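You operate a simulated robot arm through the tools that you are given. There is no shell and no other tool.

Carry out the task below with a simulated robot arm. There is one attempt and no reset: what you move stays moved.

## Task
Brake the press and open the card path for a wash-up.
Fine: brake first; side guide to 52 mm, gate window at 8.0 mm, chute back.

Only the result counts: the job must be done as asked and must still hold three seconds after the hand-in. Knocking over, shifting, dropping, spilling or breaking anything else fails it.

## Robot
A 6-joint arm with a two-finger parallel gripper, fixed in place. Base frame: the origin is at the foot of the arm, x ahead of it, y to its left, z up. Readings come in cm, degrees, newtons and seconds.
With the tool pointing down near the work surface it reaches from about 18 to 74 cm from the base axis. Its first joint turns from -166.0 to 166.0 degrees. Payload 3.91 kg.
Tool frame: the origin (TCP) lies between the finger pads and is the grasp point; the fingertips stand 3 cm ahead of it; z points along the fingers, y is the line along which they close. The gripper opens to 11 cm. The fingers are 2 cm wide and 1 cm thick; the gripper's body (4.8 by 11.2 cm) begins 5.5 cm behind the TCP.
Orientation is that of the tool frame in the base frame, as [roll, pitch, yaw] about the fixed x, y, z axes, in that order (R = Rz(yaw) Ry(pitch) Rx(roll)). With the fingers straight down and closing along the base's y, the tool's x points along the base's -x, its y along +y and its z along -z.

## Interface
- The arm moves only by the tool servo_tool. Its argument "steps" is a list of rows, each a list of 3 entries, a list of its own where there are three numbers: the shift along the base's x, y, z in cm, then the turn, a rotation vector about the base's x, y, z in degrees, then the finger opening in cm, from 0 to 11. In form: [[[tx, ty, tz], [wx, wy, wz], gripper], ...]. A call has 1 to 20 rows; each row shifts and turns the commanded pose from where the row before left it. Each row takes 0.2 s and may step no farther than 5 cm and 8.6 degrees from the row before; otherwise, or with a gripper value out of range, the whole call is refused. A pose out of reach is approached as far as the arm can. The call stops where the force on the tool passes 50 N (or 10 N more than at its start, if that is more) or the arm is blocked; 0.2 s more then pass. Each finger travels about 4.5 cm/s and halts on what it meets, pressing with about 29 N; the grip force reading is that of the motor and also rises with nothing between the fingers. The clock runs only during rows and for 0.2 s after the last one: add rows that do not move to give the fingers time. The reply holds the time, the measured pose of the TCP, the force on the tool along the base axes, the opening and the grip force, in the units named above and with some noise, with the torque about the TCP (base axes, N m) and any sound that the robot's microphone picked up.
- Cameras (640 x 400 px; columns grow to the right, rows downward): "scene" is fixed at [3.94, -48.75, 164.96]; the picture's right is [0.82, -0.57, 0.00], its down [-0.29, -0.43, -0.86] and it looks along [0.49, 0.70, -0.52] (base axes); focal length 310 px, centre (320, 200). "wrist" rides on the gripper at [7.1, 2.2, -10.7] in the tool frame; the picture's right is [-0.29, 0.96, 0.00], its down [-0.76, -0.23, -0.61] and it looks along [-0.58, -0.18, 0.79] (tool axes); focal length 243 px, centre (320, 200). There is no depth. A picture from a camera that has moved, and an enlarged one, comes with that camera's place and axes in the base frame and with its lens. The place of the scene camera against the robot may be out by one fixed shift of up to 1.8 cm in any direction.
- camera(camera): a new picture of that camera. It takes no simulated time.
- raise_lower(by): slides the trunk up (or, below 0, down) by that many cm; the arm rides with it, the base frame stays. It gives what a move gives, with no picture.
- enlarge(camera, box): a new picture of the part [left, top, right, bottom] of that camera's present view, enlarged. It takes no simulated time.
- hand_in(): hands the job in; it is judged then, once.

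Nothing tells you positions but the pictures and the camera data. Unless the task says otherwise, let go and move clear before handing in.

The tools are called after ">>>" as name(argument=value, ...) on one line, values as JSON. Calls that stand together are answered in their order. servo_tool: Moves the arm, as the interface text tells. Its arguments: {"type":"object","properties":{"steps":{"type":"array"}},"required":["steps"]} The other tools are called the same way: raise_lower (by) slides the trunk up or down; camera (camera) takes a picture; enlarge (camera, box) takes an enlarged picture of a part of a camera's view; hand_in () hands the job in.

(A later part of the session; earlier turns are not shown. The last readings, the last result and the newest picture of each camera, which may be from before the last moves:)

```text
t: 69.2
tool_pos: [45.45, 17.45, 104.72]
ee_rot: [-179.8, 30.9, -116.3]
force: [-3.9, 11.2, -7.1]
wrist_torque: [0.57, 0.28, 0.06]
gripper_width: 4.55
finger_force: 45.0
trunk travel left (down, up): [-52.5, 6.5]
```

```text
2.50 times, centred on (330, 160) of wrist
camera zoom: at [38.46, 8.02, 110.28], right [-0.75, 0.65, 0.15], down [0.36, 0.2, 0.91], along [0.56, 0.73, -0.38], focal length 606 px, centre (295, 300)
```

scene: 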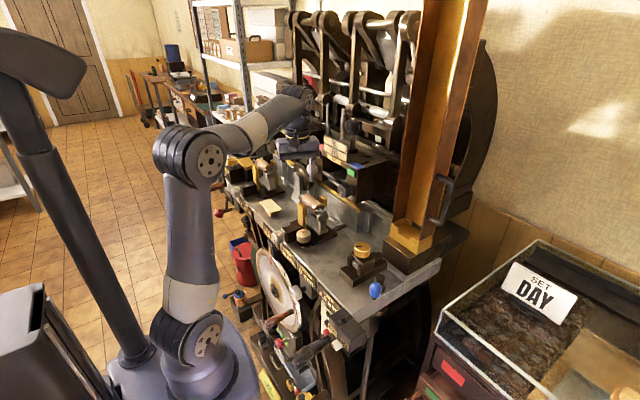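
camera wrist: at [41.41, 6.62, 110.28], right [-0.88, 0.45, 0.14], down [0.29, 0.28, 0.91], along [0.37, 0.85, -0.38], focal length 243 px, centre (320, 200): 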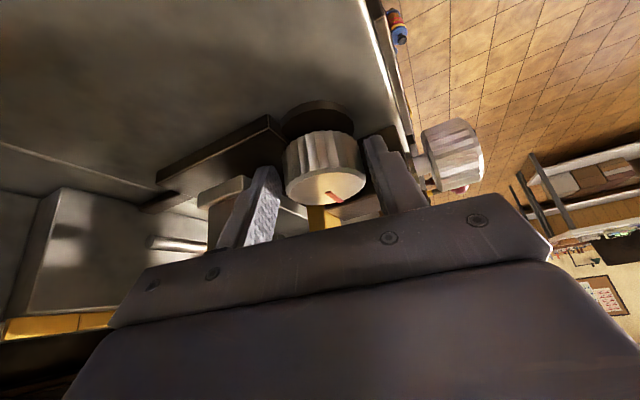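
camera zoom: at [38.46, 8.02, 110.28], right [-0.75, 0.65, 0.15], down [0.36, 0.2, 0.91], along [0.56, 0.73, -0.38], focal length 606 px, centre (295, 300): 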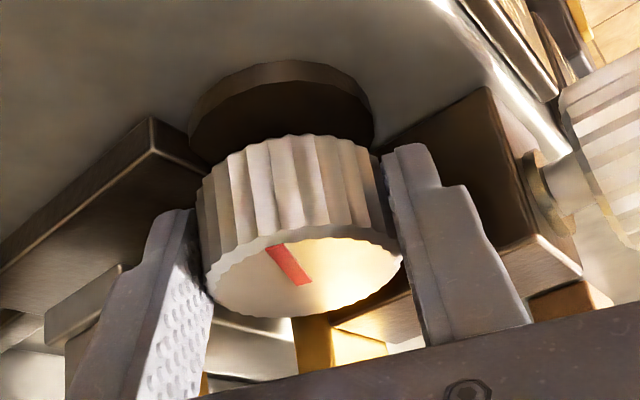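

Still 51. Regrip again and step.

>>> servo_tool(steps=[[[0, -0.15, 0], [0, 0, 0], 5.2], [[0, 0, 0], [0, 0, 0], 5.2], [[0.1, -0.02, 0], [0, 0, 8], 5.2], [[0.1, -0.02, 0], [0, 0, 8], 5.2], [[0.1, 0.12, 0], [0, 0, 8], 5.2], [[0, 0, 0], [0, 0, 0], 4], [[0, 0, 0], [0, 0, 0], 4], [[0, 0, 0], [0, 0, 0], 4], [[-0.05, 0, 0], [0, 0, -4], 4], [[0, 0, 0], [0, 0, 0], 4]])

>>> enlarge(camera="scene", box=[290, 245, 320, 275])

>>> servo_tool(steps=[[[-0.05, 0.01, 0], [0, 0, -4], 4], [[0, 0, 0], [0, 0, 0], 4]])

>>> enlarge(camera="scene", box=[290, 245, 320, 275])

>>> servo_tool(steps=[[[-0.05, 0.01, 0], [0, 0, -4], 4], [[0, 0, 0], [0, 0, 0], 4]])

>>> enlarge(camera="scene", box=[290, 245, 320, 275])

>>> enlarge(camera="wrist", box=[220, 80, 440, 240])

```text
t: 71.4
tool_pos: [45.96, 17.26, 104.72]
ee_rot: [-179.8, 30.9, -96.2]
force: [-6.4, -0.3, -11.6]
wrist_torque: [0.35, 0.1, 0.08]
gripper_width: 4.56
finger_force: 44.5
trunk travel left (down, up): [-52.5, 6.5]
```

```text
13.33 times, centred on (305, 260) of scene
camera zoom: at [3.94, -48.75, 164.96], right [0.82, -0.57, 0.0], down [-0.29, -0.43, -0.86], along [0.49, 0.7, -0.52], focal length 4139 px, centre (520, -600)
```

zoom: 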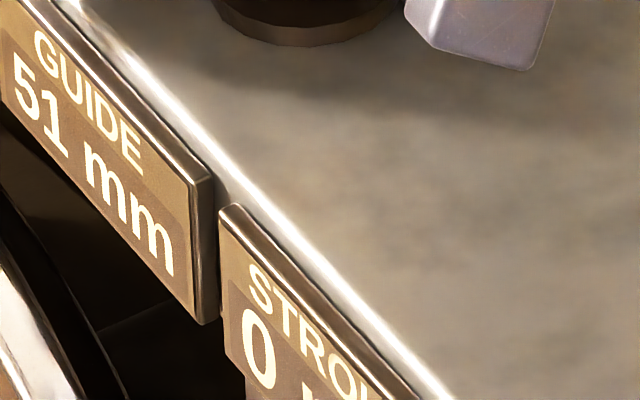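

```text
t: 72.0
tool_pos: [45.73, 17.4, 104.86]
ee_rot: [-179.7, 30.8, -100.3]
force: [-8.0, -1.9, -9.5]
wrist_torque: [-0.78, 0.8, 0.11]
gripper_width: 4.58
finger_force: 44.7
trunk travel left (down, up): [-52.5, 6.5]
```

```text
13.33 times, centred on (305, 260) of scene
camera zoom: at [3.94, -48.75, 164.96], right [0.82, -0.57, 0.0], down [-0.29, -0.43, -0.86], along [0.49, 0.7, -0.52], focal length 4139 px, centre (520, -600)
```

zoom: 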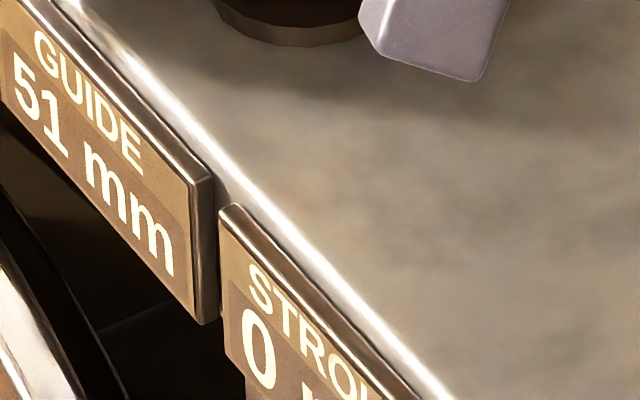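

```text
t: 72.6
tool_pos: [45.63, 17.36, 104.74]
ee_rot: [-179.7, 30.9, -104.3]
force: [-11.4, -6.7, -6.0]
wrist_torque: [-1.28, 0.84, 0.09]
gripper_width: 4.56
finger_force: 44.3
trunk travel left (down, up): [-52.5, 6.5]
```

```text
13.33 times, centred on (305, 260) of scene
camera zoom: at [3.94, -48.75, 164.96], right [0.82, -0.57, 0.0], down [-0.29, -0.43, -0.86], along [0.49, 0.7, -0.52], focal length 4139 px, centre (520, -600)
```

zoom: 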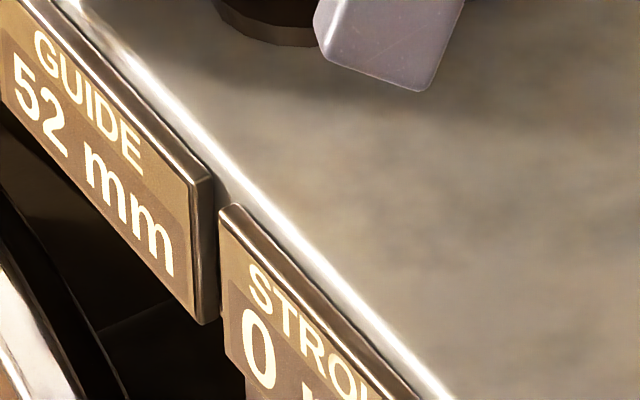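

```text
2.50 times, centred on (330, 160) of wrist
camera zoom: at [40.77, 6.64, 110.32], right [-0.87, 0.48, 0.14], down [0.3, 0.27, 0.91], along [0.4, 0.83, -0.38], focal length 606 px, centre (295, 300)
```

zoom: 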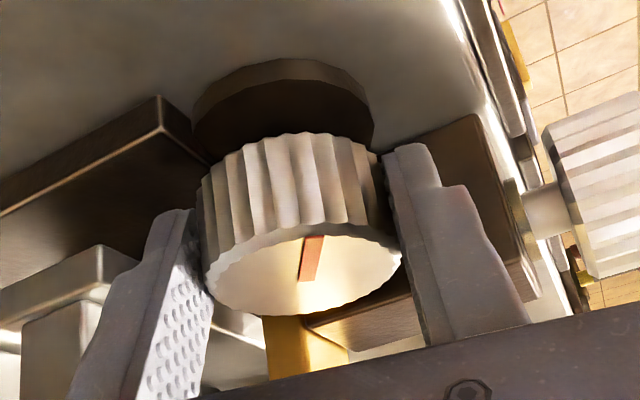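

The transition to 52 occurred just now (51.5 mm point). I turn another ≈28° to land mid-way at 52.0.

>>> servo_tool(steps=[[[-0.08, 0.02, 0], [0, 0, -6], 4], [[-0.08, 0.02, 0], [0, 0, -6], 4], [[0, 0, 0], [0, 0, 0], 4], [[0.05, -0.1, 0], [0, 0, 0], 5.2], [[0, 0, 0], [0, 0, 0], 5.2], [[0.1, -0.02, 0], [0, 0, 8], 5.2], [[0.1, -0.02, 0], [0, 0, 8], 5.2], [[0.1, 0.12, 0], [0, 0, 8], 5.2], [[0, 0, 0], [0, 0, 0], 4], [[0, 0, 0], [0, 0, 0], 4], [[0, 0, 0], [0, 0, 0], 4], [[-0.1, 0.01, 0], [0, 0, -8], 4], [[-0.1, 0.01, 0], [0, 0, -8], 4], [[0, 0, 0], [0, 0, 0], 4]])

>>> enlarge(camera="scene", box=[290, 245, 320, 275])

>>> enlarge(camera="wrist", box=[220, 80, 440, 240])

```text
t: 75.6
tool_pos: [45.61, 17.37, 104.77]
ee_rot: [-179.8, 30.9, -108.2]
force: [-3.4, 5.1, 1.7]
wrist_torque: [0.27, 0.53, 0.07]
gripper_width: 4.55
finger_force: 45.3
trunk travel left (down, up): [-52.5, 6.5]
```

```text
13.33 times, centred on (305, 260) of scene
camera zoom: at [3.94, -48.75, 164.96], right [0.82, -0.57, 0.0], down [-0.29, -0.43, -0.86], along [0.49, 0.7, -0.52], focal length 4139 px, centre (520, -600)
```

zoom: 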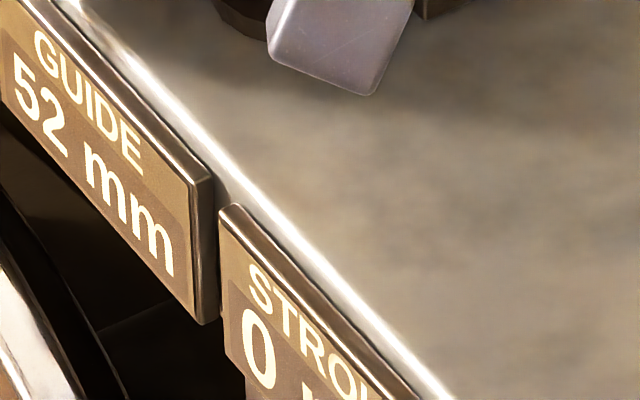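

```text
2.50 times, centred on (330, 160) of wrist
camera zoom: at [39.97, 7.08, 110.33], right [-0.83, 0.54, 0.15], down [0.32, 0.25, 0.91], along [0.45, 0.8, -0.38], focal length 606 px, centre (295, 300)
```

zoom: 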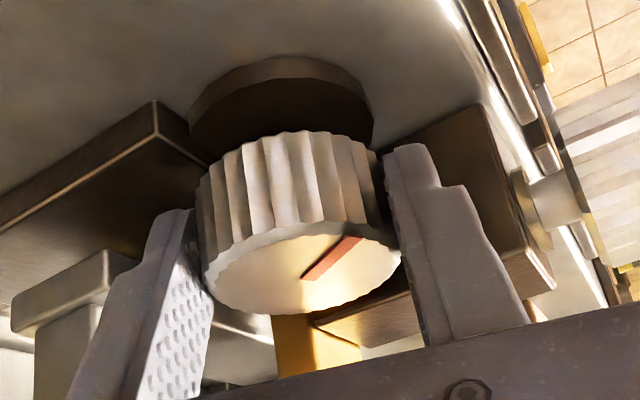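

Guide set to 52 (mid-range). Release and retreat along the tool axis.

>>> servo_tool(steps=[[[0, 0, 0], [0, 0, 0], 5.4], [[0, 0, 0], [0, 0, 0], 5.4], [[0, 0, 0], [0, 0, 0], 5.4], [[-0.3, -1.45, 2.5], [0, 0, 0], 5.4], [[-0.4, -1.45, 2.5], [0, 0, 0], 5.4], [[-0.3, -1.45, 2.5], [0, 0, 0], 5.4], [[0, -2, 4], [0, 0, 0], 5.4], [[0, -2, 4], [0, 0, 0], 5.4], [[0, 0, 0], [0, 0, 0], 8]])

>>> camera(camera="scene")

>>> enlarge(camera="scene", box=[275, 195, 355, 275])

>>> camera(camera="wrist")

```text
t: 77.6
tool_pos: [44.64, 9.12, 120.06]
ee_rot: [-179.7, 30.9, -108.2]
force: [-0.2, -0.8, 0.0]
wrist_torque: [0.02, -0.02, 0.03]
gripper_width: 8.01
finger_force: 0.1
trunk travel left (down, up): [-52.5, 6.5]
```

```text
taken
```

scene: 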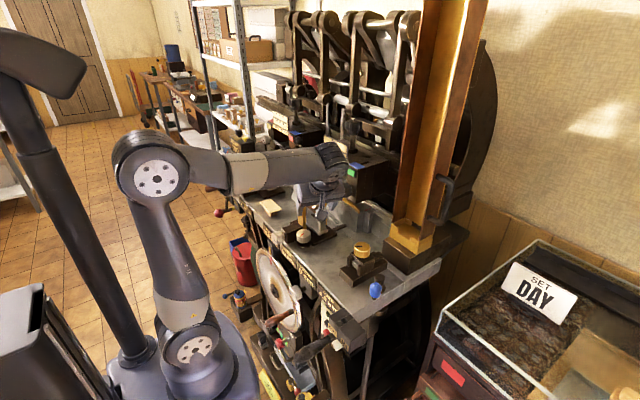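

```text
5.00 times, centred on (315, 235) of scene
camera zoom: at [3.94, -48.75, 164.96], right [0.82, -0.57, 0.0], down [-0.29, -0.43, -0.86], along [0.49, 0.7, -0.52], focal length 1552 px, centre (345, 25)
```

zoom: 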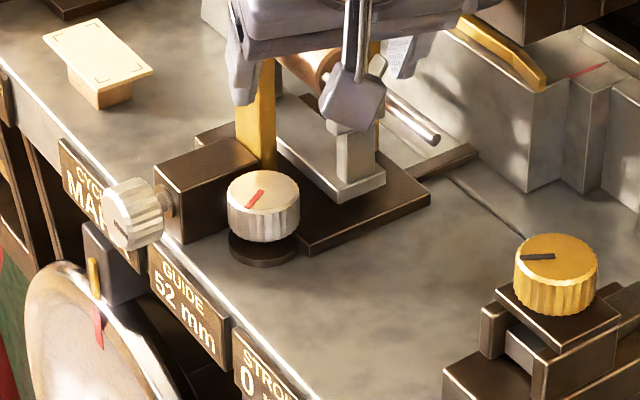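

```text
taken
camera wrist: at [39.04, -1.29, 125.57], right [-0.83, 0.54, 0.14], down [0.32, 0.25, 0.91], along [0.45, 0.81, -0.38], focal length 243 px, centre (320, 200)
```

wrist: 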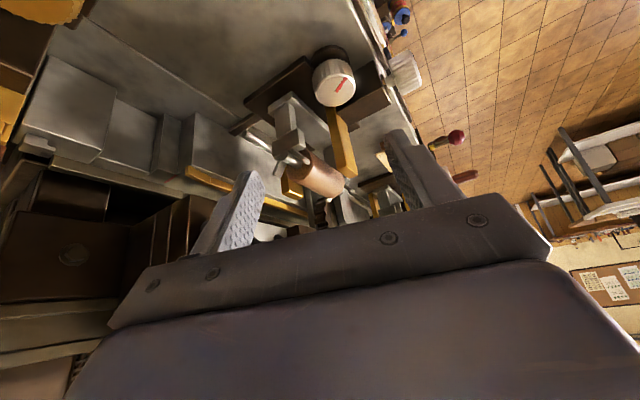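

Display reads 52 mm after release. Next: the yellow gate knob near (51,-2, top ~111). I straighten the tool and move above it.

>>> servo_tool(steps=[[[0, -1, 2], [-7.36, 2.42, 0], 7], [[0, -2, 2], [-7.36, 2.42, 0], 7], [[1, -2, 1], [-7.36, 2.42, 0], 7], [[1, -2, 0], [-7.36, 2.42, 0], 7], [[2, -2, 0], [0, 0, -7], 7], [[2, -2, 0], [0, 0, -7], 7], [[0, 0, 0], [0, 0, -7], 7], [[0, 0, 0], [0, 0, 0], 7]])

>>> camera(camera="wrist")

>>> enlarge(camera="wrist", box=[220, 20, 420, 200])

```text
t: 79.4
tool_pos: [50.4, -1.87, 125.34]
ee_rot: [-179.6, -0.1, -129.2]
force: [0.4, -0.2, 0.8]
wrist_torque: [-0.01, -0.02, 0.0]
gripper_width: 7.03
finger_force: 0.1
trunk travel left (down, up): [-52.5, 6.5]
```

```text
taken
camera wrist: at [44.33, -5.96, 136.07], right [-0.56, 0.83, -0.01], down [0.66, 0.45, 0.61], along [0.51, 0.34, -0.79], focal length 243 px, centre (320, 200)
```

wrist: 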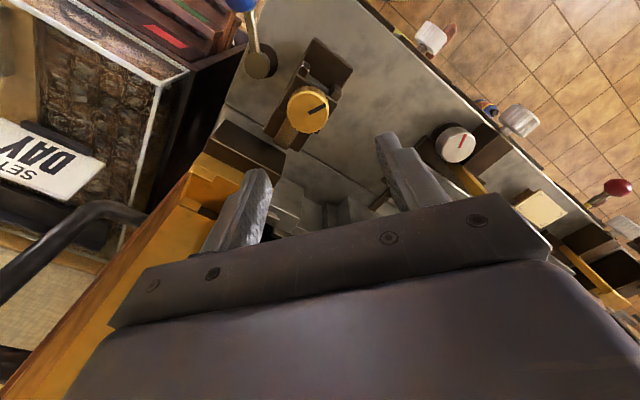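

```text
2.22 times, centred on (320, 110) of wrist
camera zoom: at [44.33, -5.96, 136.07], right [-0.56, 0.83, -0.01], down [0.66, 0.45, 0.61], along [0.51, 0.34, -0.79], focal length 539 px, centre (320, 400)
```

zoom: 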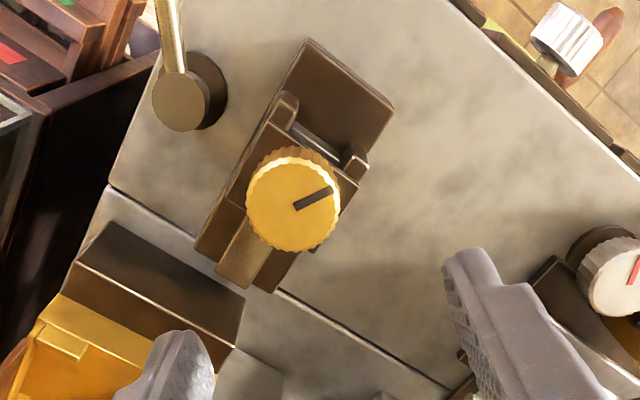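

Knob top centre at (51.6,-2.7,110.8), Ø≈4.4. I descend over it.

>>> servo_tool(steps=[[[1.2, -0.8, -3], [0, 0, 0], 6.5], [[0, 0, -4], [0, 0, 0], 6.5], [[0, 0, 0], [0, 0, 0], 6.5]])

>>> camera(camera="wrist")

>>> enlarge(camera="scene", box=[300, 200, 420, 320])

```text
t: 80.2
tool_pos: [51.69, -2.83, 118.3]
ee_rot: [-179.6, 0.0, -129.2]
force: [-0.3, 0.5, -0.2]
wrist_torque: [0.0, 0.01, 0.02]
gripper_width: 6.48
finger_force: 0.1
trunk travel left (down, up): [-52.5, 6.5]
```

```text
taken
camera wrist: at [45.5, -7.0, 129.02], right [-0.56, 0.83, -0.01], down [0.66, 0.45, 0.61], along [0.51, 0.34, -0.79], focal length 243 px, centre (320, 200)
```

wrist: 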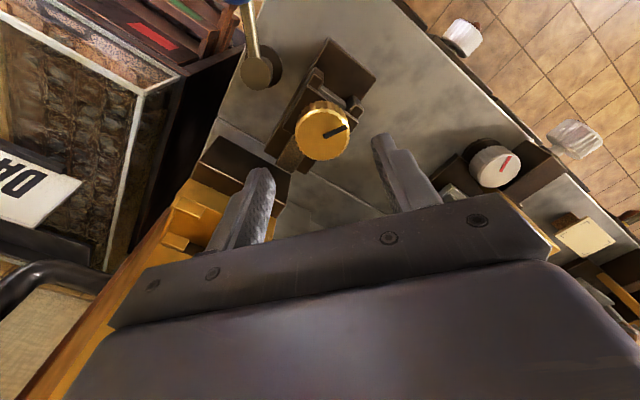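

```text
3.33 times, centred on (360, 260) of scene
camera zoom: at [3.94, -48.75, 164.96], right [0.82, -0.57, 0.0], down [-0.29, -0.43, -0.86], along [0.49, 0.7, -0.52], focal length 1035 px, centre (187, 0)
```

zoom: 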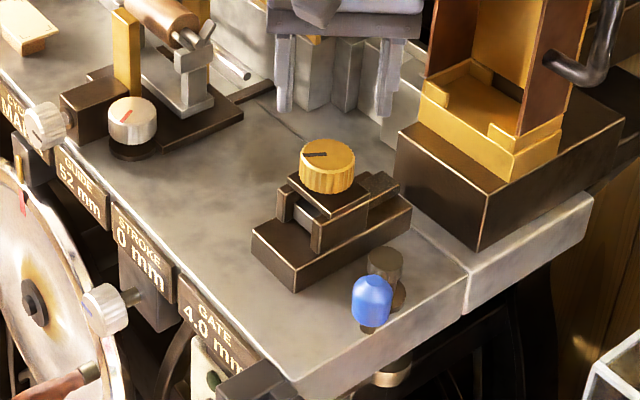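

Aligned; descending to grip height.

>>> servo_tool(steps=[[[-0.1, 0, -3.5], [0, 0, 0], 6.5], [[0, 0, -3.3], [0, 0, 0], 6.5], [[0, 0, 0], [0, 0, 0], 6.5]])

>>> enlarge(camera="wrist", box=[220, 80, 440, 240])

>>> enlarge(camera="scene", box=[310, 210, 410, 310])

```text
t: 81.0
tool_pos: [51.7, -2.59, 111.47]
ee_rot: [-179.7, 0.0, -129.3]
force: [0.1, 0.1, -0.4]
wrist_torque: [-0.04, -0.01, -0.02]
gripper_width: 6.5
finger_force: 0.0
trunk travel left (down, up): [-52.5, 6.5]
```

```text
2.50 times, centred on (330, 160) of wrist
camera zoom: at [45.61, -6.87, 122.31], right [-0.56, 0.83, -0.01], down [0.66, 0.45, 0.61], along [0.51, 0.34, -0.79], focal length 606 px, centre (295, 300)
```

zoom: 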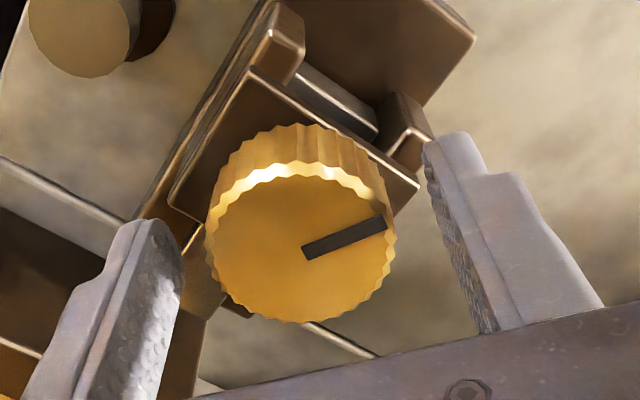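

```text
4.00 times, centred on (360, 260) of scene
camera zoom: at [3.94, -48.75, 164.96], right [0.82, -0.57, 0.0], down [-0.29, -0.43, -0.86], along [0.49, 0.7, -0.52], focal length 1242 px, centre (160, -40)
```

zoom: 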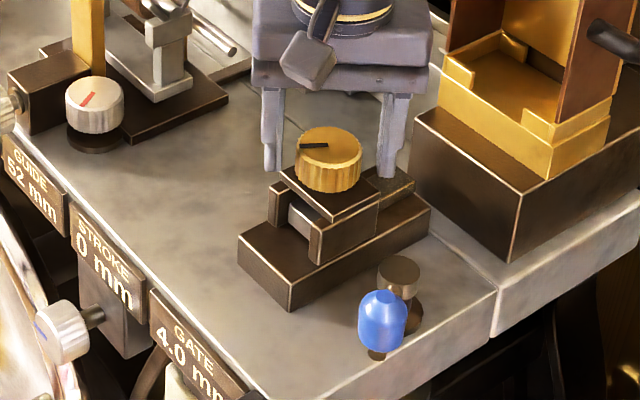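

Knob is centred between fingers. Close and test-turn.

>>> servo_tool(steps=[[[0, 0, 0], [0, 0, 0], 4], [[0, 0, 0], [0, 0, 0], 4], [[0, 0, 0], [0, 0, 0], 4], [[0, 0, 0], [0, 0, 0], 4]])

>>> servo_tool(steps=[[[0, 0, 0], [0, 0, -8], 4], [[0, 0, 0], [0, 0, -8], 4], [[0, 0, 0], [0, 0, 0], 4]])

>>> enlarge(camera="scene", box=[310, 210, 410, 310])

>>> enlarge(camera="wrist", box=[220, 80, 440, 240])

```text
t: 82.0
tool_pos: [51.83, -2.65, 111.53]
ee_rot: [-179.7, -0.1, -129.1]
force: [-2.8, 1.6, -1.4]
wrist_torque: [0.41, 0.29, 0.02]
gripper_width: 4.34
finger_force: 45.0
trunk travel left (down, up): [-52.5, 6.5]
```

```text
t: 82.8
tool_pos: [51.76, -2.62, 111.57]
ee_rot: [-179.8, 0.0, -145.2]
force: [-10.2, 6.1, -0.2]
wrist_torque: [0.87, 0.4, 0.01]
gripper_width: 4.32
finger_force: 44.6
trunk travel left (down, up): [-52.5, 6.5]
```

```text
4.00 times, centred on (360, 260) of scene
camera zoom: at [3.94, -48.75, 164.96], right [0.82, -0.57, 0.0], down [-0.29, -0.43, -0.86], along [0.49, 0.7, -0.52], focal length 1242 px, centre (160, -40)
```

zoom: 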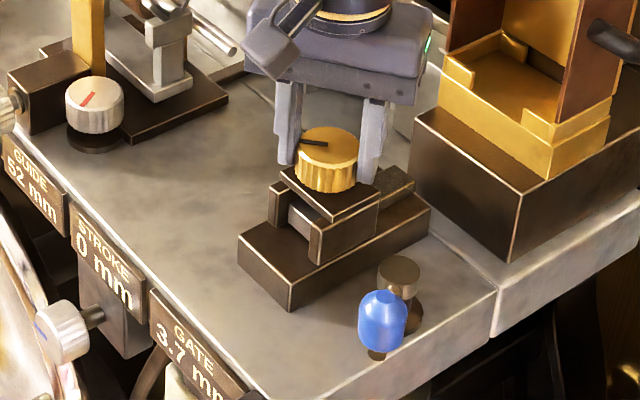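

```text
2.50 times, centred on (330, 160) of wrist
camera zoom: at [44.64, -4.92, 122.34], right [-0.31, 0.95, 0.0], down [0.75, 0.25, 0.61], along [0.58, 0.18, -0.79], focal length 606 px, centre (295, 300)
```

zoom: 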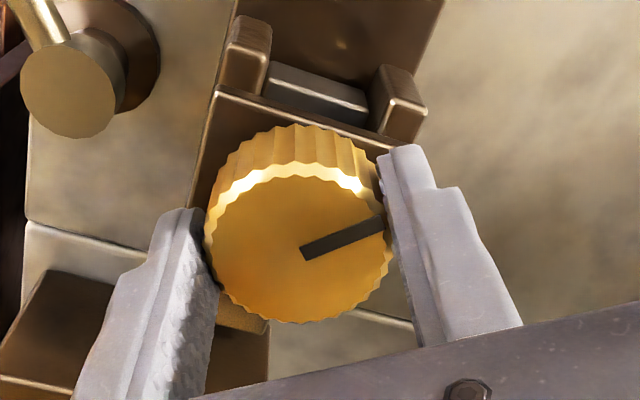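

GATE reads 3.7 after −16°, so counter-clockwise opens at ≈60°/mm with 0.1 mm resolution. I turn +88° counter-clockwise.

>>> servo_tool(steps=[[[0, 0, 0], [0, 0, 8], 4], [[0, 0, 0], [0, 0, 8], 4], [[0, 0, 0], [0, 0, 8], 4], [[0, 0, 0], [0, 0, 8], 4], [[0, 0, 0], [0, 0, 8], 4], [[0, 0, 0], [0, 0, 8], 4], [[0, 0, 0], [0, 0, 0], 4]])

>>> enlarge(camera="scene", box=[310, 210, 410, 310])

```text
t: 84.4
tool_pos: [51.81, -2.75, 111.53]
ee_rot: [-179.6, 0.0, -97.1]
force: [-6.7, 6.1, 6.2]
wrist_torque: [0.71, 0.19, 0.05]
gripper_width: 4.35
finger_force: 45.2
trunk travel left (down, up): [-52.5, 6.5]
```

```text
4.00 times, centred on (360, 260) of scene
camera zoom: at [3.94, -48.75, 164.96], right [0.82, -0.57, 0.0], down [-0.29, -0.43, -0.86], along [0.49, 0.7, -0.52], focal length 1242 px, centre (160, -40)
```

zoom: 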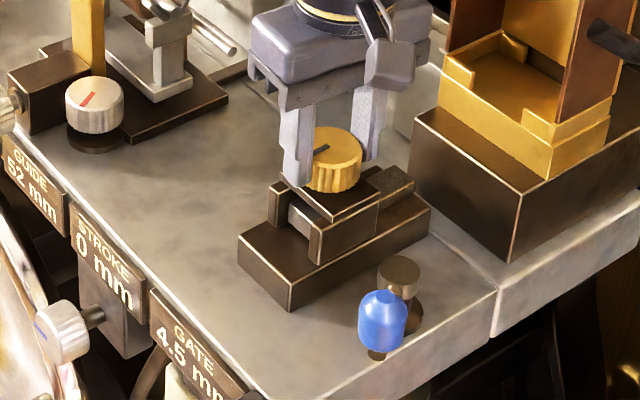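

4.5 mm, as expected. Continue +40°, then regrip from the far side and turn on.

>>> servo_tool(steps=[[[0, 0, 0], [0, 0, 8], 4], [[0, 0, 0], [0, 0, 8], 4], [[0, 0, 0], [0, 0, 8], 4], [[0, 0, 0], [0, 0, 8], 4], [[0, 0, 0], [0, 0, 8], 4], [[0, 0, 0], [0, 0, 0], 4]])

>>> enlarge(camera="scene", box=[310, 210, 410, 310])

>>> servo_tool(steps=[[[0, 0, 0], [0, 0, 0], 6], [[0, 0, 0], [0, 0, 0], 6], [[0, 0, 0], [0, 0, 0], 6], [[0, 0, 0], [0, 0, -8], 6], [[0, 0, 0], [0, 0, -8], 6], [[0, 0, 0], [0, 0, -8], 6], [[0, 0, 0], [0, 0, -8], 6], [[0, 0, 0], [0, 0, -8], 6], [[0, 0, 0], [0, 0, -8], 6], [[0, 0, 0], [0, 0, -8], 6], [[0, 0, 0], [0, 0, -8], 6], [[0, 0, 0], [0, 0, -8], 6], [[0, 0, 0], [0, 0, -8], 6], [[0, 0, 0], [0, 0, -8], 6], [[0, 0, 0], [0, 0, -8], 6], [[0, 0, 0], [0, 0, -8], 6], [[0, 0, 0], [0, 0, -8], 6], [[0, 0, 0], [0, 0, -8], 6], [[0, 0, 0], [0, 0, 0], 6]])

>>> camera(camera="wrist")

>>> enlarge(camera="scene", box=[310, 210, 410, 310])

```text
t: 85.8
tool_pos: [52.07, -2.75, 111.66]
ee_rot: [-179.5, -0.1, -57.0]
force: [15.1, 3.1, 21.8]
wrist_torque: [0.37, 0.47, 0.02]
gripper_width: 4.32
finger_force: 44.6
trunk travel left (down, up): [-52.5, 6.5]
```

```text
4.00 times, centred on (360, 260) of scene
camera zoom: at [3.94, -48.75, 164.96], right [0.82, -0.57, 0.0], down [-0.29, -0.43, -0.86], along [0.49, 0.7, -0.52], focal length 1242 px, centre (160, -40)
```

zoom: 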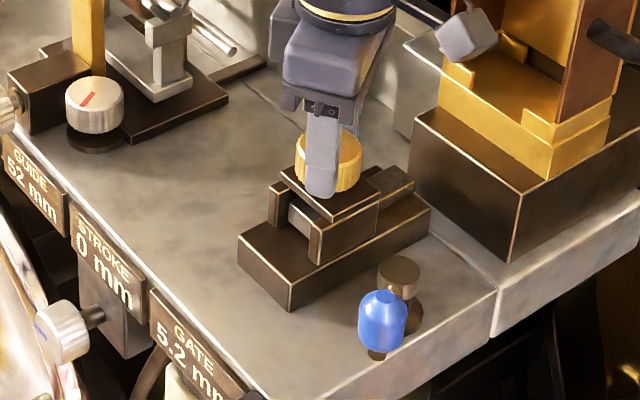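

```text
t: 89.8
tool_pos: [51.87, -2.85, 111.49]
ee_rot: [-179.6, 0.1, -177.3]
force: [0.1, 0.2, -0.3]
wrist_torque: [0.01, 0.0, 0.03]
gripper_width: 5.99
finger_force: 0.0
trunk travel left (down, up): [-52.5, 6.5]
```

```text
taken
camera wrist: at [44.69, -1.01, 122.18], right [0.24, 0.97, -0.01], down [0.77, -0.19, 0.61], along [0.59, -0.15, -0.79], focal length 243 px, centre (320, 200)
```

wrist: 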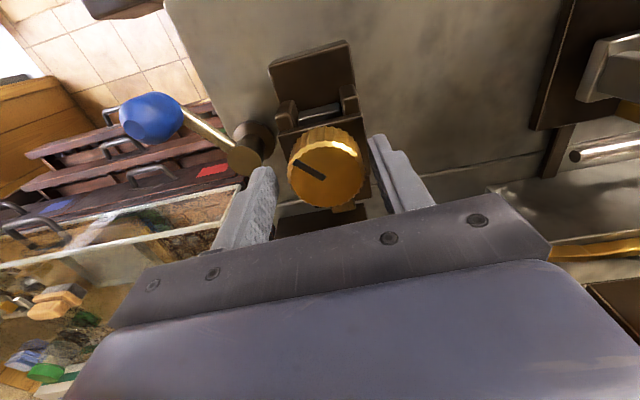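

```text
4.00 times, centred on (360, 260) of scene
camera zoom: at [3.94, -48.75, 164.96], right [0.82, -0.57, 0.0], down [-0.29, -0.43, -0.86], along [0.49, 0.7, -0.52], focal length 1242 px, centre (160, -40)
```

zoom: 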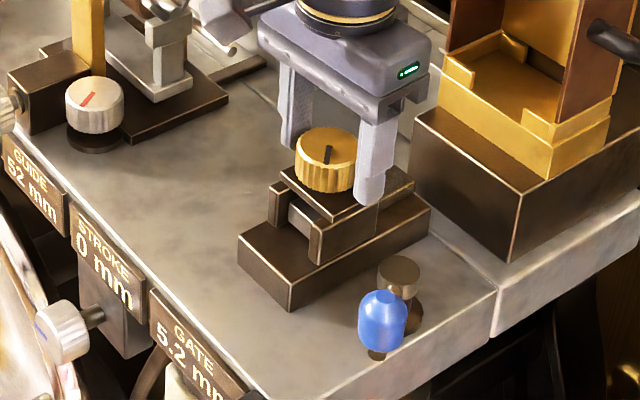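

5.2 mm. Close and turn another +120°.

>>> servo_tool(steps=[[[-0.1, 0, 0], [0, 0, 0], 4], [[0, 0, 0], [0, 0, 0], 4], [[0, 0, 0], [0, 0, 0], 4], [[0, 0, 0], [0, 0, 8], 4], [[0, 0, 0], [0, 0, 8], 4], [[0, 0, 0], [0, 0, 8], 4], [[0, 0, 0], [0, 0, 8], 4], [[0, 0, 0], [0, 0, 8], 4], [[0, 0, 0], [0, 0, 8], 4], [[0, 0, 0], [0, 0, 8], 4], [[0, 0, 0], [0, 0, 8], 4], [[0, 0, 0], [0, 0, 8], 4], [[0, 0, 0], [0, 0, 8], 4], [[0, 0, 0], [0, 0, 8], 4], [[0, 0, 0], [0, 0, 8], 4], [[0, 0, 0], [0, 0, 8], 4], [[0, 0, 0], [0, 0, 8], 4], [[0, 0, 0], [0, 0, 8], 4], [[0, 0, 0], [0, 0, 0], 4]])

>>> enlarge(camera="scene", box=[310, 210, 410, 310])

```text
t: 93.8
tool_pos: [52.12, -2.82, 111.49]
ee_rot: [-179.7, -0.2, -57.0]
force: [23.9, -0.9, 17.6]
wrist_torque: [0.49, 0.5, -0.06]
gripper_width: 4.33
finger_force: 44.8
trunk travel left (down, up): [-52.5, 6.5]
```

```text
4.00 times, centred on (360, 260) of scene
camera zoom: at [3.94, -48.75, 164.96], right [0.82, -0.57, 0.0], down [-0.29, -0.43, -0.86], along [0.49, 0.7, -0.52], focal length 1242 px, centre (160, -40)
```

zoom: 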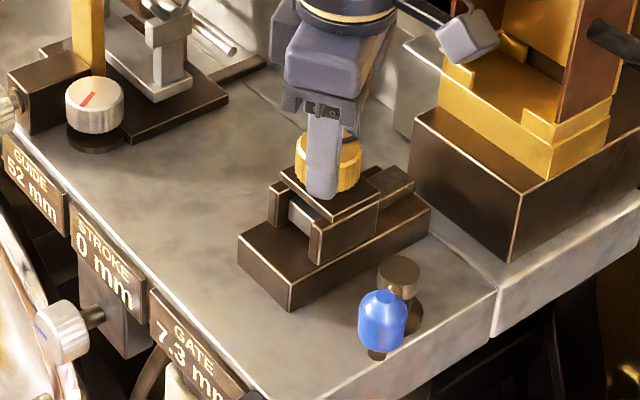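

7.3 mm. Regrip and add about 40°, then fine-tune.

>>> servo_tool(steps=[[[-0.2, 0, 0], [0, 0, 0], 6], [[0, 0, 0], [0, 0, 0], 6], [[0, 0, 0], [0, 0, -8], 6], [[0, 0, 0], [0, 0, -8], 6], [[0, 0, 0], [0, 0, -8], 6], [[0, 0, 0], [0, 0, -8], 6], [[0, 0, 0], [0, 0, -8], 6], [[0, 0, 0], [0, 0, -8], 6], [[0, 0, 0], [0, 0, -8], 6], [[0, 0, 0], [0, 0, -8], 6], [[0, 0, 0], [0, 0, 0], 4], [[0, 0, 0], [0, 0, 0], 4], [[0, 0, 0], [0, 0, 0], 4], [[0, 0, 0], [0, 0, 8], 4], [[0, 0, 0], [0, 0, 8], 4], [[0, 0, 0], [0, 0, 8], 4], [[0, 0, 0], [0, 0, 8], 4], [[0, 0, 0], [0, 0, 0], 4]])

>>> enlarge(camera="scene", box=[325, 280, 365, 310])

```text
t: 97.6
tool_pos: [51.88, -2.84, 111.44]
ee_rot: [-179.6, 0.1, -89.1]
force: [24.6, -5.2, -1.1]
wrist_torque: [0.02, -0.06, -0.09]
gripper_width: 4.36
finger_force: 45.6
trunk travel left (down, up): [-52.5, 6.5]
```

```text
13.33 times, centred on (345, 295) of scene
camera zoom: at [3.94, -48.75, 164.96], right [0.82, -0.57, 0.0], down [-0.29, -0.43, -0.86], along [0.49, 0.7, -0.52], focal length 4139 px, centre (-13, -1067)
```

zoom: 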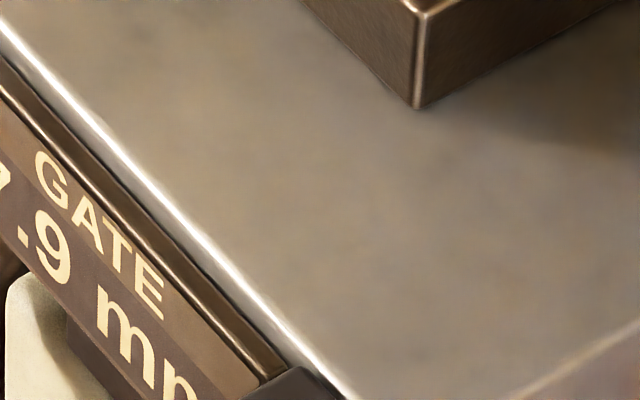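

7.9 mm. Fine steps of 3°.

>>> servo_tool(steps=[[[0, 0, 0], [0, 0, 3], 4], [[0, 0, 0], [0, 0, 0], 4]])

>>> enlarge(camera="scene", box=[325, 280, 365, 310])

>>> servo_tool(steps=[[[0, 0, 0], [0, 0, 2], 4], [[0, 0, 0], [0, 0, 0], 4]])

>>> enlarge(camera="scene", box=[325, 280, 365, 310])

```text
t: 98.2
tool_pos: [51.83, -2.9, 111.49]
ee_rot: [-179.7, -0.1, -86.1]
force: [25.5, -2.8, -0.2]
wrist_torque: [-0.17, -0.04, -0.07]
gripper_width: 4.38
finger_force: 44.9
trunk travel left (down, up): [-52.5, 6.5]
```

```text
13.33 times, centred on (345, 295) of scene
camera zoom: at [3.94, -48.75, 164.96], right [0.82, -0.57, 0.0], down [-0.29, -0.43, -0.86], along [0.49, 0.7, -0.52], focal length 4139 px, centre (-13, -1067)
```

zoom: 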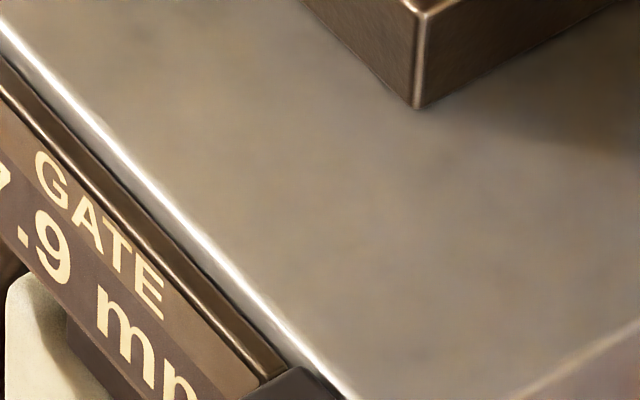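

```text
t: 98.8
tool_pos: [51.88, -2.81, 111.37]
ee_rot: [-179.6, 0.0, -84.1]
force: [27.4, -1.7, 1.9]
wrist_torque: [0.1, 0.11, -0.12]
gripper_width: 4.37
finger_force: 45.2
trunk travel left (down, up): [-52.5, 6.5]
```

```text
13.33 times, centred on (345, 295) of scene
camera zoom: at [3.94, -48.75, 164.96], right [0.82, -0.57, 0.0], down [-0.29, -0.43, -0.86], along [0.49, 0.7, -0.52], focal length 4139 px, centre (-13, -1067)
```

zoom: 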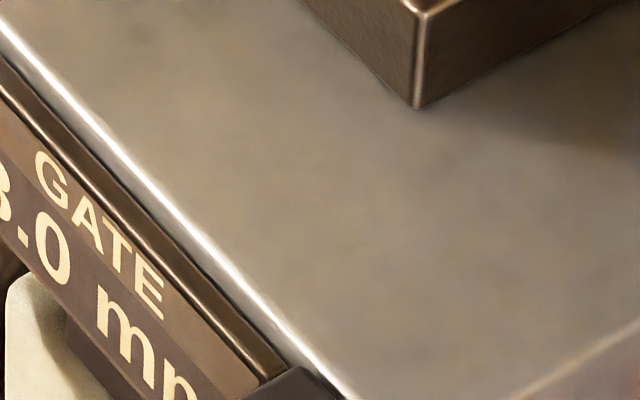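

Just reached 8.0; add 2° to centre, then release and lift.

>>> servo_tool(steps=[[[0.2, 0, 0], [0, 0, 2], 4], [[0, 0, 0], [0, 0, 0], 4], [[0, 0, 0], [0, 0, 0], 6], [[0, 0, 0], [0, 0, 0], 6], [[0, 0, 0], [0, 0, 0], 6], [[0, 0, 3], [0, 0, 0], 6], [[0, 0, 4], [0, 0, 0], 6], [[0, 0, 4], [0, 0, -8], 6], [[0, 0, 2], [0, 0, -8], 6], [[0, 0, 0], [0, 0, -8], 6], [[0, 0, 0], [0, 0, 0], 8]])

>>> enlarge(camera="scene", box=[275, 210, 415, 310])

>>> camera(camera="wrist")

>>> camera(camera="scene")

```text
t: 101.2
tool_pos: [51.86, -3.02, 124.77]
ee_rot: [-179.7, 0.0, -106.3]
force: [0.2, -0.6, 0.2]
wrist_torque: [0.0, -0.01, 0.01]
gripper_width: 8.04
finger_force: 0.0
trunk travel left (down, up): [-52.5, 6.5]
```

```text
4.00 times, centred on (345, 260) of scene
camera zoom: at [3.94, -48.75, 164.96], right [0.82, -0.57, 0.0], down [-0.29, -0.43, -0.86], along [0.49, 0.7, -0.52], focal length 1242 px, centre (220, -40)
```

zoom: 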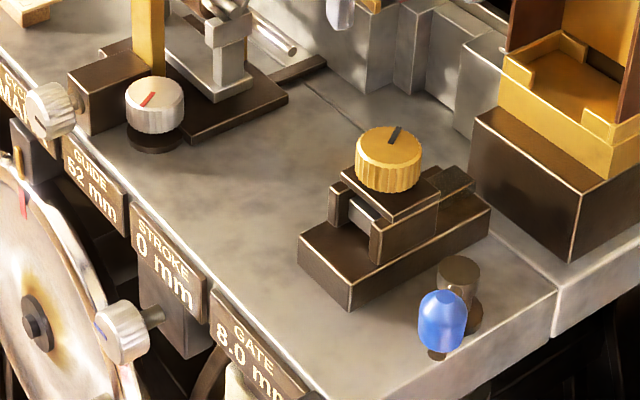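

```text
taken
camera wrist: at [47.67, -9.28, 135.49], right [-0.84, 0.55, -0.01], down [0.43, 0.67, 0.61], along [0.34, 0.51, -0.79], focal length 243 px, centre (320, 200)
```

wrist: 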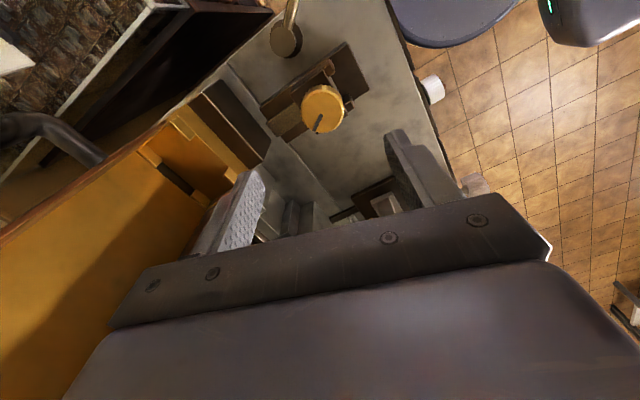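

```text
taken
```

scene: 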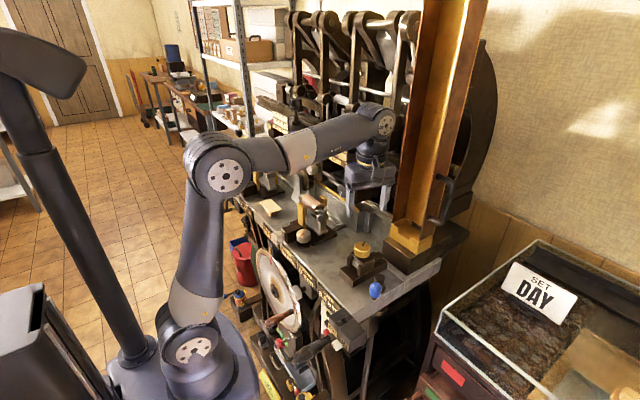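

GATE 8.0 and GUIDE 52 set. Now the chute: a tall brass channel at x≈62–70, y≈−10…0 with a handle on its right side. I move to the right side to look at it and the blue lever.

>>> servo_tool(steps=[[[-3, -2, 3], [0, 0, -8], 8], [[-3, -3, 2], [0, 0, -8], 8], [[-3, -3, 2], [0, 0, -8], 8], [[-3, -3, 0], [0, 0, -8], 8], [[-2, -4, 0], [0, 0, -8], 8], [[0, -4, 0], [0, 0, -8], 8], [[0, -3, 0], [0, -7.5, 0], 8], [[0, 0, 0], [0, -7.5, 0], 8], [[0, 0, 0], [0, -7.5, 0], 8], [[0, 0, 0], [0, 0, 0], 8]])

>>> camera(camera="wrist")

```text
t: 103.4
tool_pos: [37.57, -24.89, 131.57]
ee_rot: [-169.5, 20.1, -152.3]
force: [-0.4, -0.2, -0.7]
wrist_torque: [-0.01, 0.01, 0.01]
gripper_width: 7.99
finger_force: 0.1
trunk travel left (down, up): [-52.5, 6.5]
```

```text
taken
camera wrist: at [26.76, -25.97, 138.64], right [-0.14, 0.99, -0.06], down [0.49, 0.13, 0.86], along [0.86, 0.09, -0.5], focal length 243 px, centre (320, 200)
```

wrist: 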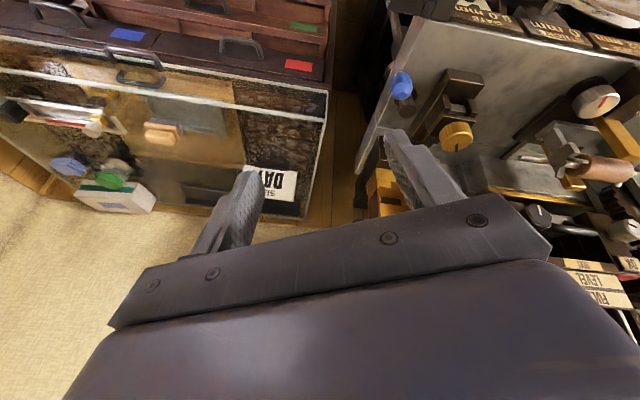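

I need the camera pitched up to see the handle; tilting the tool to nearly horizontal (pointing +x).

>>> servo_tool(steps=[[[1, 0, -1], [0, -8, 0], 8], [[1, 0, -1], [0, -8, 0], 8], [[1, 0, -1], [0, -8, 0], 8], [[1, 0, -1], [0, -8, 0], 8], [[1, 0, -1], [0, -8, 0], 8], [[0, 0, 0], [0, 0, 0], 8]])

>>> camera(camera="wrist")

>>> camera(camera="scene")

```text
t: 104.8
tool_pos: [42.76, -24.75, 126.54]
ee_rot: [-139.7, 53.0, -133.7]
force: [-0.4, 0.3, 0.0]
wrist_torque: [-0.03, 0.0, -0.01]
gripper_width: 7.98
finger_force: 0.0
trunk travel left (down, up): [-52.5, 6.5]
```

```text
taken
camera wrist: at [29.91, -25.97, 124.98], right [-0.07, 0.99, -0.14], down [-0.18, 0.13, 0.98], along [0.98, 0.09, 0.17], focal length 243 px, centre (320, 200)
```

wrist: 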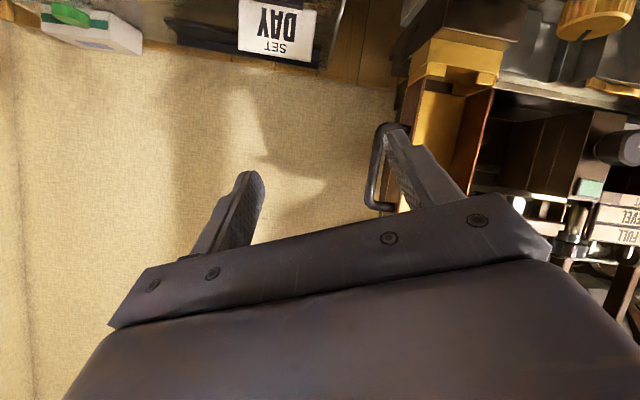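

```text
taken
```

scene: 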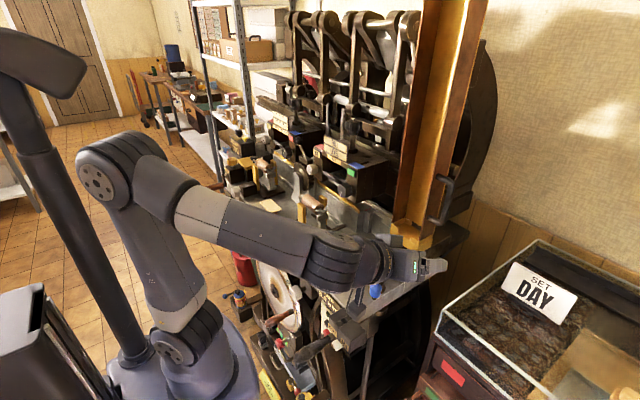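

Now I see the chute front and its D-handle. Zooming.

>>> enlarge(camera="wrist", box=[340, 20, 540, 220])

>>> enlarge(camera="scene", box=[380, 130, 500, 280])

```text
2.00 times, centred on (440, 120) of wrist
camera zoom: at [29.91, -25.97, 124.98], right [-0.07, 0.99, -0.14], down [-0.18, 0.13, 0.98], along [0.98, 0.09, 0.17], focal length 485 px, centre (80, 360)
```

zoom: 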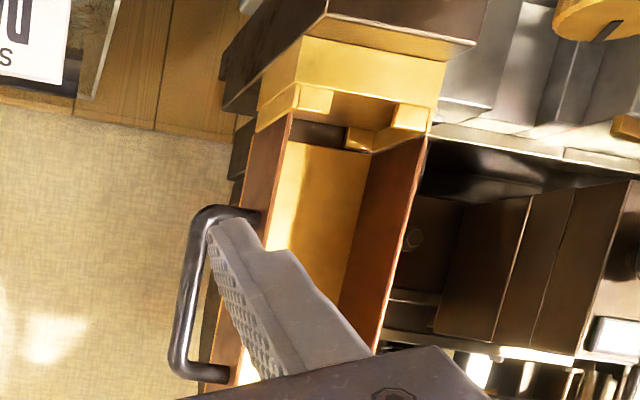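

```text
2.67 times, centred on (440, 205) of scene
camera zoom: at [3.94, -48.75, 164.96], right [0.82, -0.57, 0.0], down [-0.29, -0.43, -0.86], along [0.49, 0.7, -0.52], focal length 828 px, centre (0, 187)
```

zoom: 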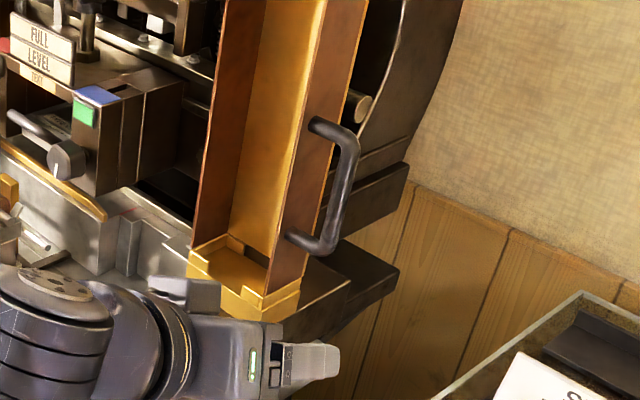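

The handle bar is vertical near (62,-16.5, z 120–130). I level the closing axis (so fingers close along y, tool pointing +x slightly down) and move to a pre-approach spot.

>>> servo_tool(steps=[[[0, 0, 0], [7.8, 0, 0], 6], [[0, 0, 0], [7.8, 0, 0], 6], [[0, 0, 0], [7.7, 0, 0], 6], [[0, 0, 0], [0, 0, -5.5], 6], [[0, 0, 0], [0, 0, -5.5], 6], [[1, 2, 1], [0, 0, 0], 6], [[1, 2, 1], [0, 0, 0], 6], [[0, 0, 0], [0, 0, 0], 6]])

>>> camera(camera="wrist")

```text
t: 106.6
tool_pos: [44.8, -20.83, 128.37]
ee_rot: [-179.9, 64.9, -179.5]
force: [-0.3, 0.5, 0.0]
wrist_torque: [-0.03, 0.03, -0.02]
gripper_width: 6.0
finger_force: 0.2
trunk travel left (down, up): [-52.5, 6.5]
```

```text
taken
camera wrist: at [32.14, -18.78, 126.49], right [0.12, 0.96, 0.26], down [-0.23, -0.23, 0.95], along [0.97, -0.17, 0.19], focal length 243 px, centre (320, 200)
```

wrist: 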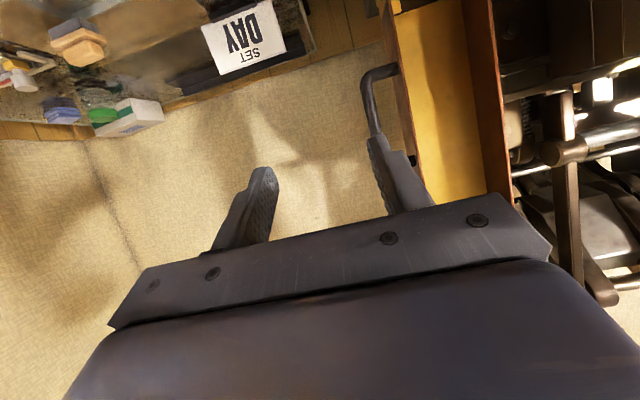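

The handle appears farther back (x≈67). I move closer and lower slightly to refine.

>>> servo_tool(steps=[[[4, 1.5, 0], [0, 0, 0], 6], [[4, 1.5, 0], [0, 0, 0], 6], [[0, 0, 0], [0, 0, 0], 6]])

>>> camera(camera="wrist")

>>> enlarge(camera="scene", box=[350, 110, 500, 280])

```text
t: 107.4
tool_pos: [53.19, -17.86, 128.31]
ee_rot: [-179.8, 65.0, -179.4]
force: [0.2, -0.1, -0.5]
wrist_torque: [-0.04, 0.0, -0.01]
gripper_width: 6.02
finger_force: 0.0
trunk travel left (down, up): [-52.5, 6.5]
```

```text
taken
camera wrist: at [40.41, -15.89, 126.45], right [0.12, 0.96, 0.26], down [-0.23, -0.23, 0.95], along [0.97, -0.17, 0.19], focal length 243 px, centre (320, 200)
```

wrist: 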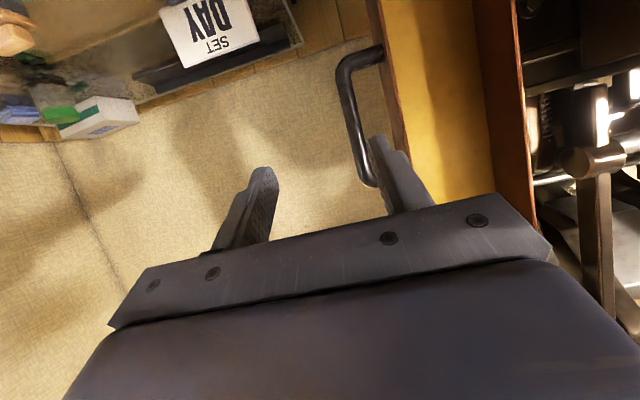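

```text
2.35 times, centred on (425, 195) of scene
camera zoom: at [3.94, -48.75, 164.96], right [0.82, -0.57, 0.0], down [-0.29, -0.43, -0.86], along [0.49, 0.7, -0.52], focal length 730 px, centre (73, 212)
```

zoom: 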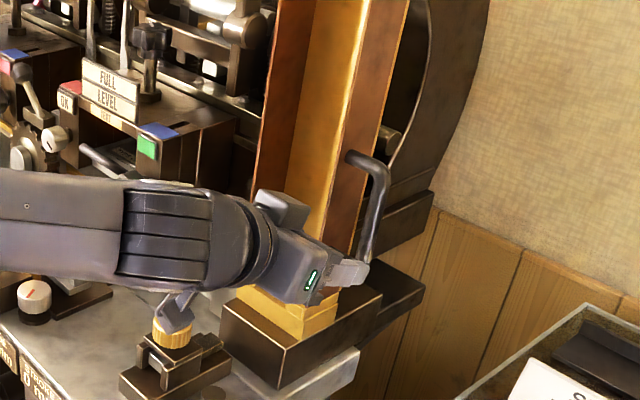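

The bar is at about (61.7,-15.2), z 121–130, with a 2.6 cm gap to the chute wall. I align with opening 3.6 cm and advance in +x.

>>> servo_tool(steps=[[[0, 2.6, -2.8], [0, 0, 0], 3.6], [[0, 0, 0], [0, 0, 0], 3.6], [[0, 0, 0], [0, 0, 0], 3.6]])

>>> camera(camera="wrist")

```text
t: 108.2
tool_pos: [53.14, -15.44, 125.61]
ee_rot: [-180.0, 64.9, -179.5]
force: [-0.3, 0.2, 0.4]
wrist_torque: [-0.02, -0.05, 0.02]
gripper_width: 3.61
finger_force: 0.0
trunk travel left (down, up): [-52.5, 6.5]
```

```text
taken
camera wrist: at [40.41, -13.41, 123.77], right [0.12, 0.96, 0.26], down [-0.23, -0.23, 0.95], along [0.97, -0.17, 0.19], focal length 243 px, centre (320, 200)
```

wrist: 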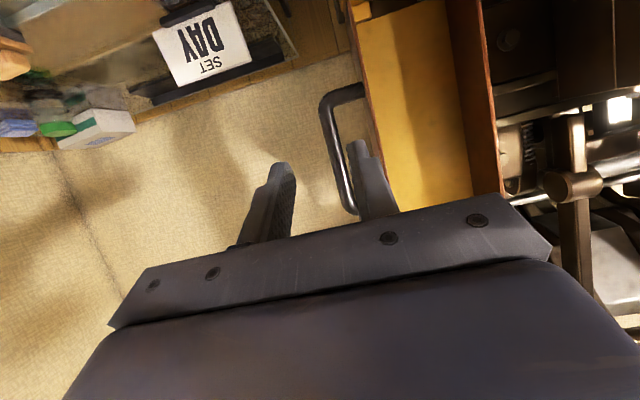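

Combining four views gives the bar at (67,-14.85), z 119–131. I advance halfway and re-check.

>>> servo_tool(steps=[[[3.5, 0.3, -0.3], [0, 0, 0], 4.2], [[3.5, 0.3, -0.3], [0, 0, 0], 4.2], [[0, 0, 0], [0, 0, 0], 4.2]])

>>> camera(camera="wrist")

>>> enlarge(camera="scene", box=[380, 130, 500, 280])

```text
t: 109.0
tool_pos: [60.11, -14.59, 125.22]
ee_rot: [-179.8, 65.0, -179.4]
force: [0.2, 0.3, 0.1]
wrist_torque: [-0.01, -0.01, -0.02]
gripper_width: 4.23
finger_force: 0.1
trunk travel left (down, up): [-52.5, 6.5]
```

```text
taken
camera wrist: at [47.43, -12.51, 123.23], right [0.12, 0.96, 0.26], down [-0.23, -0.23, 0.95], along [0.97, -0.17, 0.19], focal length 243 px, centre (320, 200)
```

wrist: 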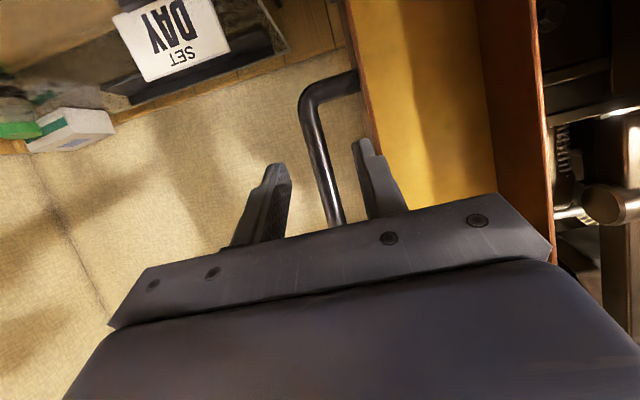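

```text
2.67 times, centred on (440, 205) of scene
camera zoom: at [3.94, -48.75, 164.96], right [0.82, -0.57, 0.0], down [-0.29, -0.43, -0.86], along [0.49, 0.7, -0.52], focal length 828 px, centre (0, 187)
```

zoom: 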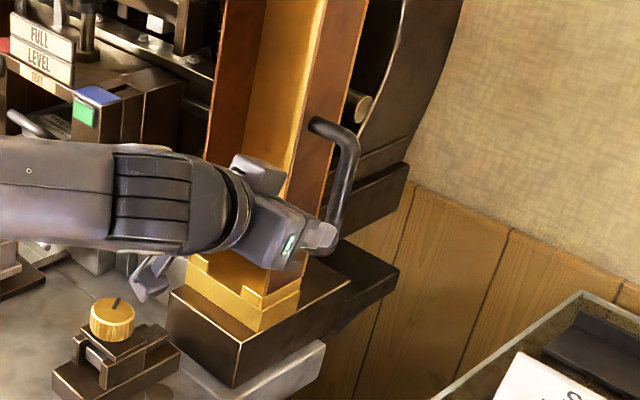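

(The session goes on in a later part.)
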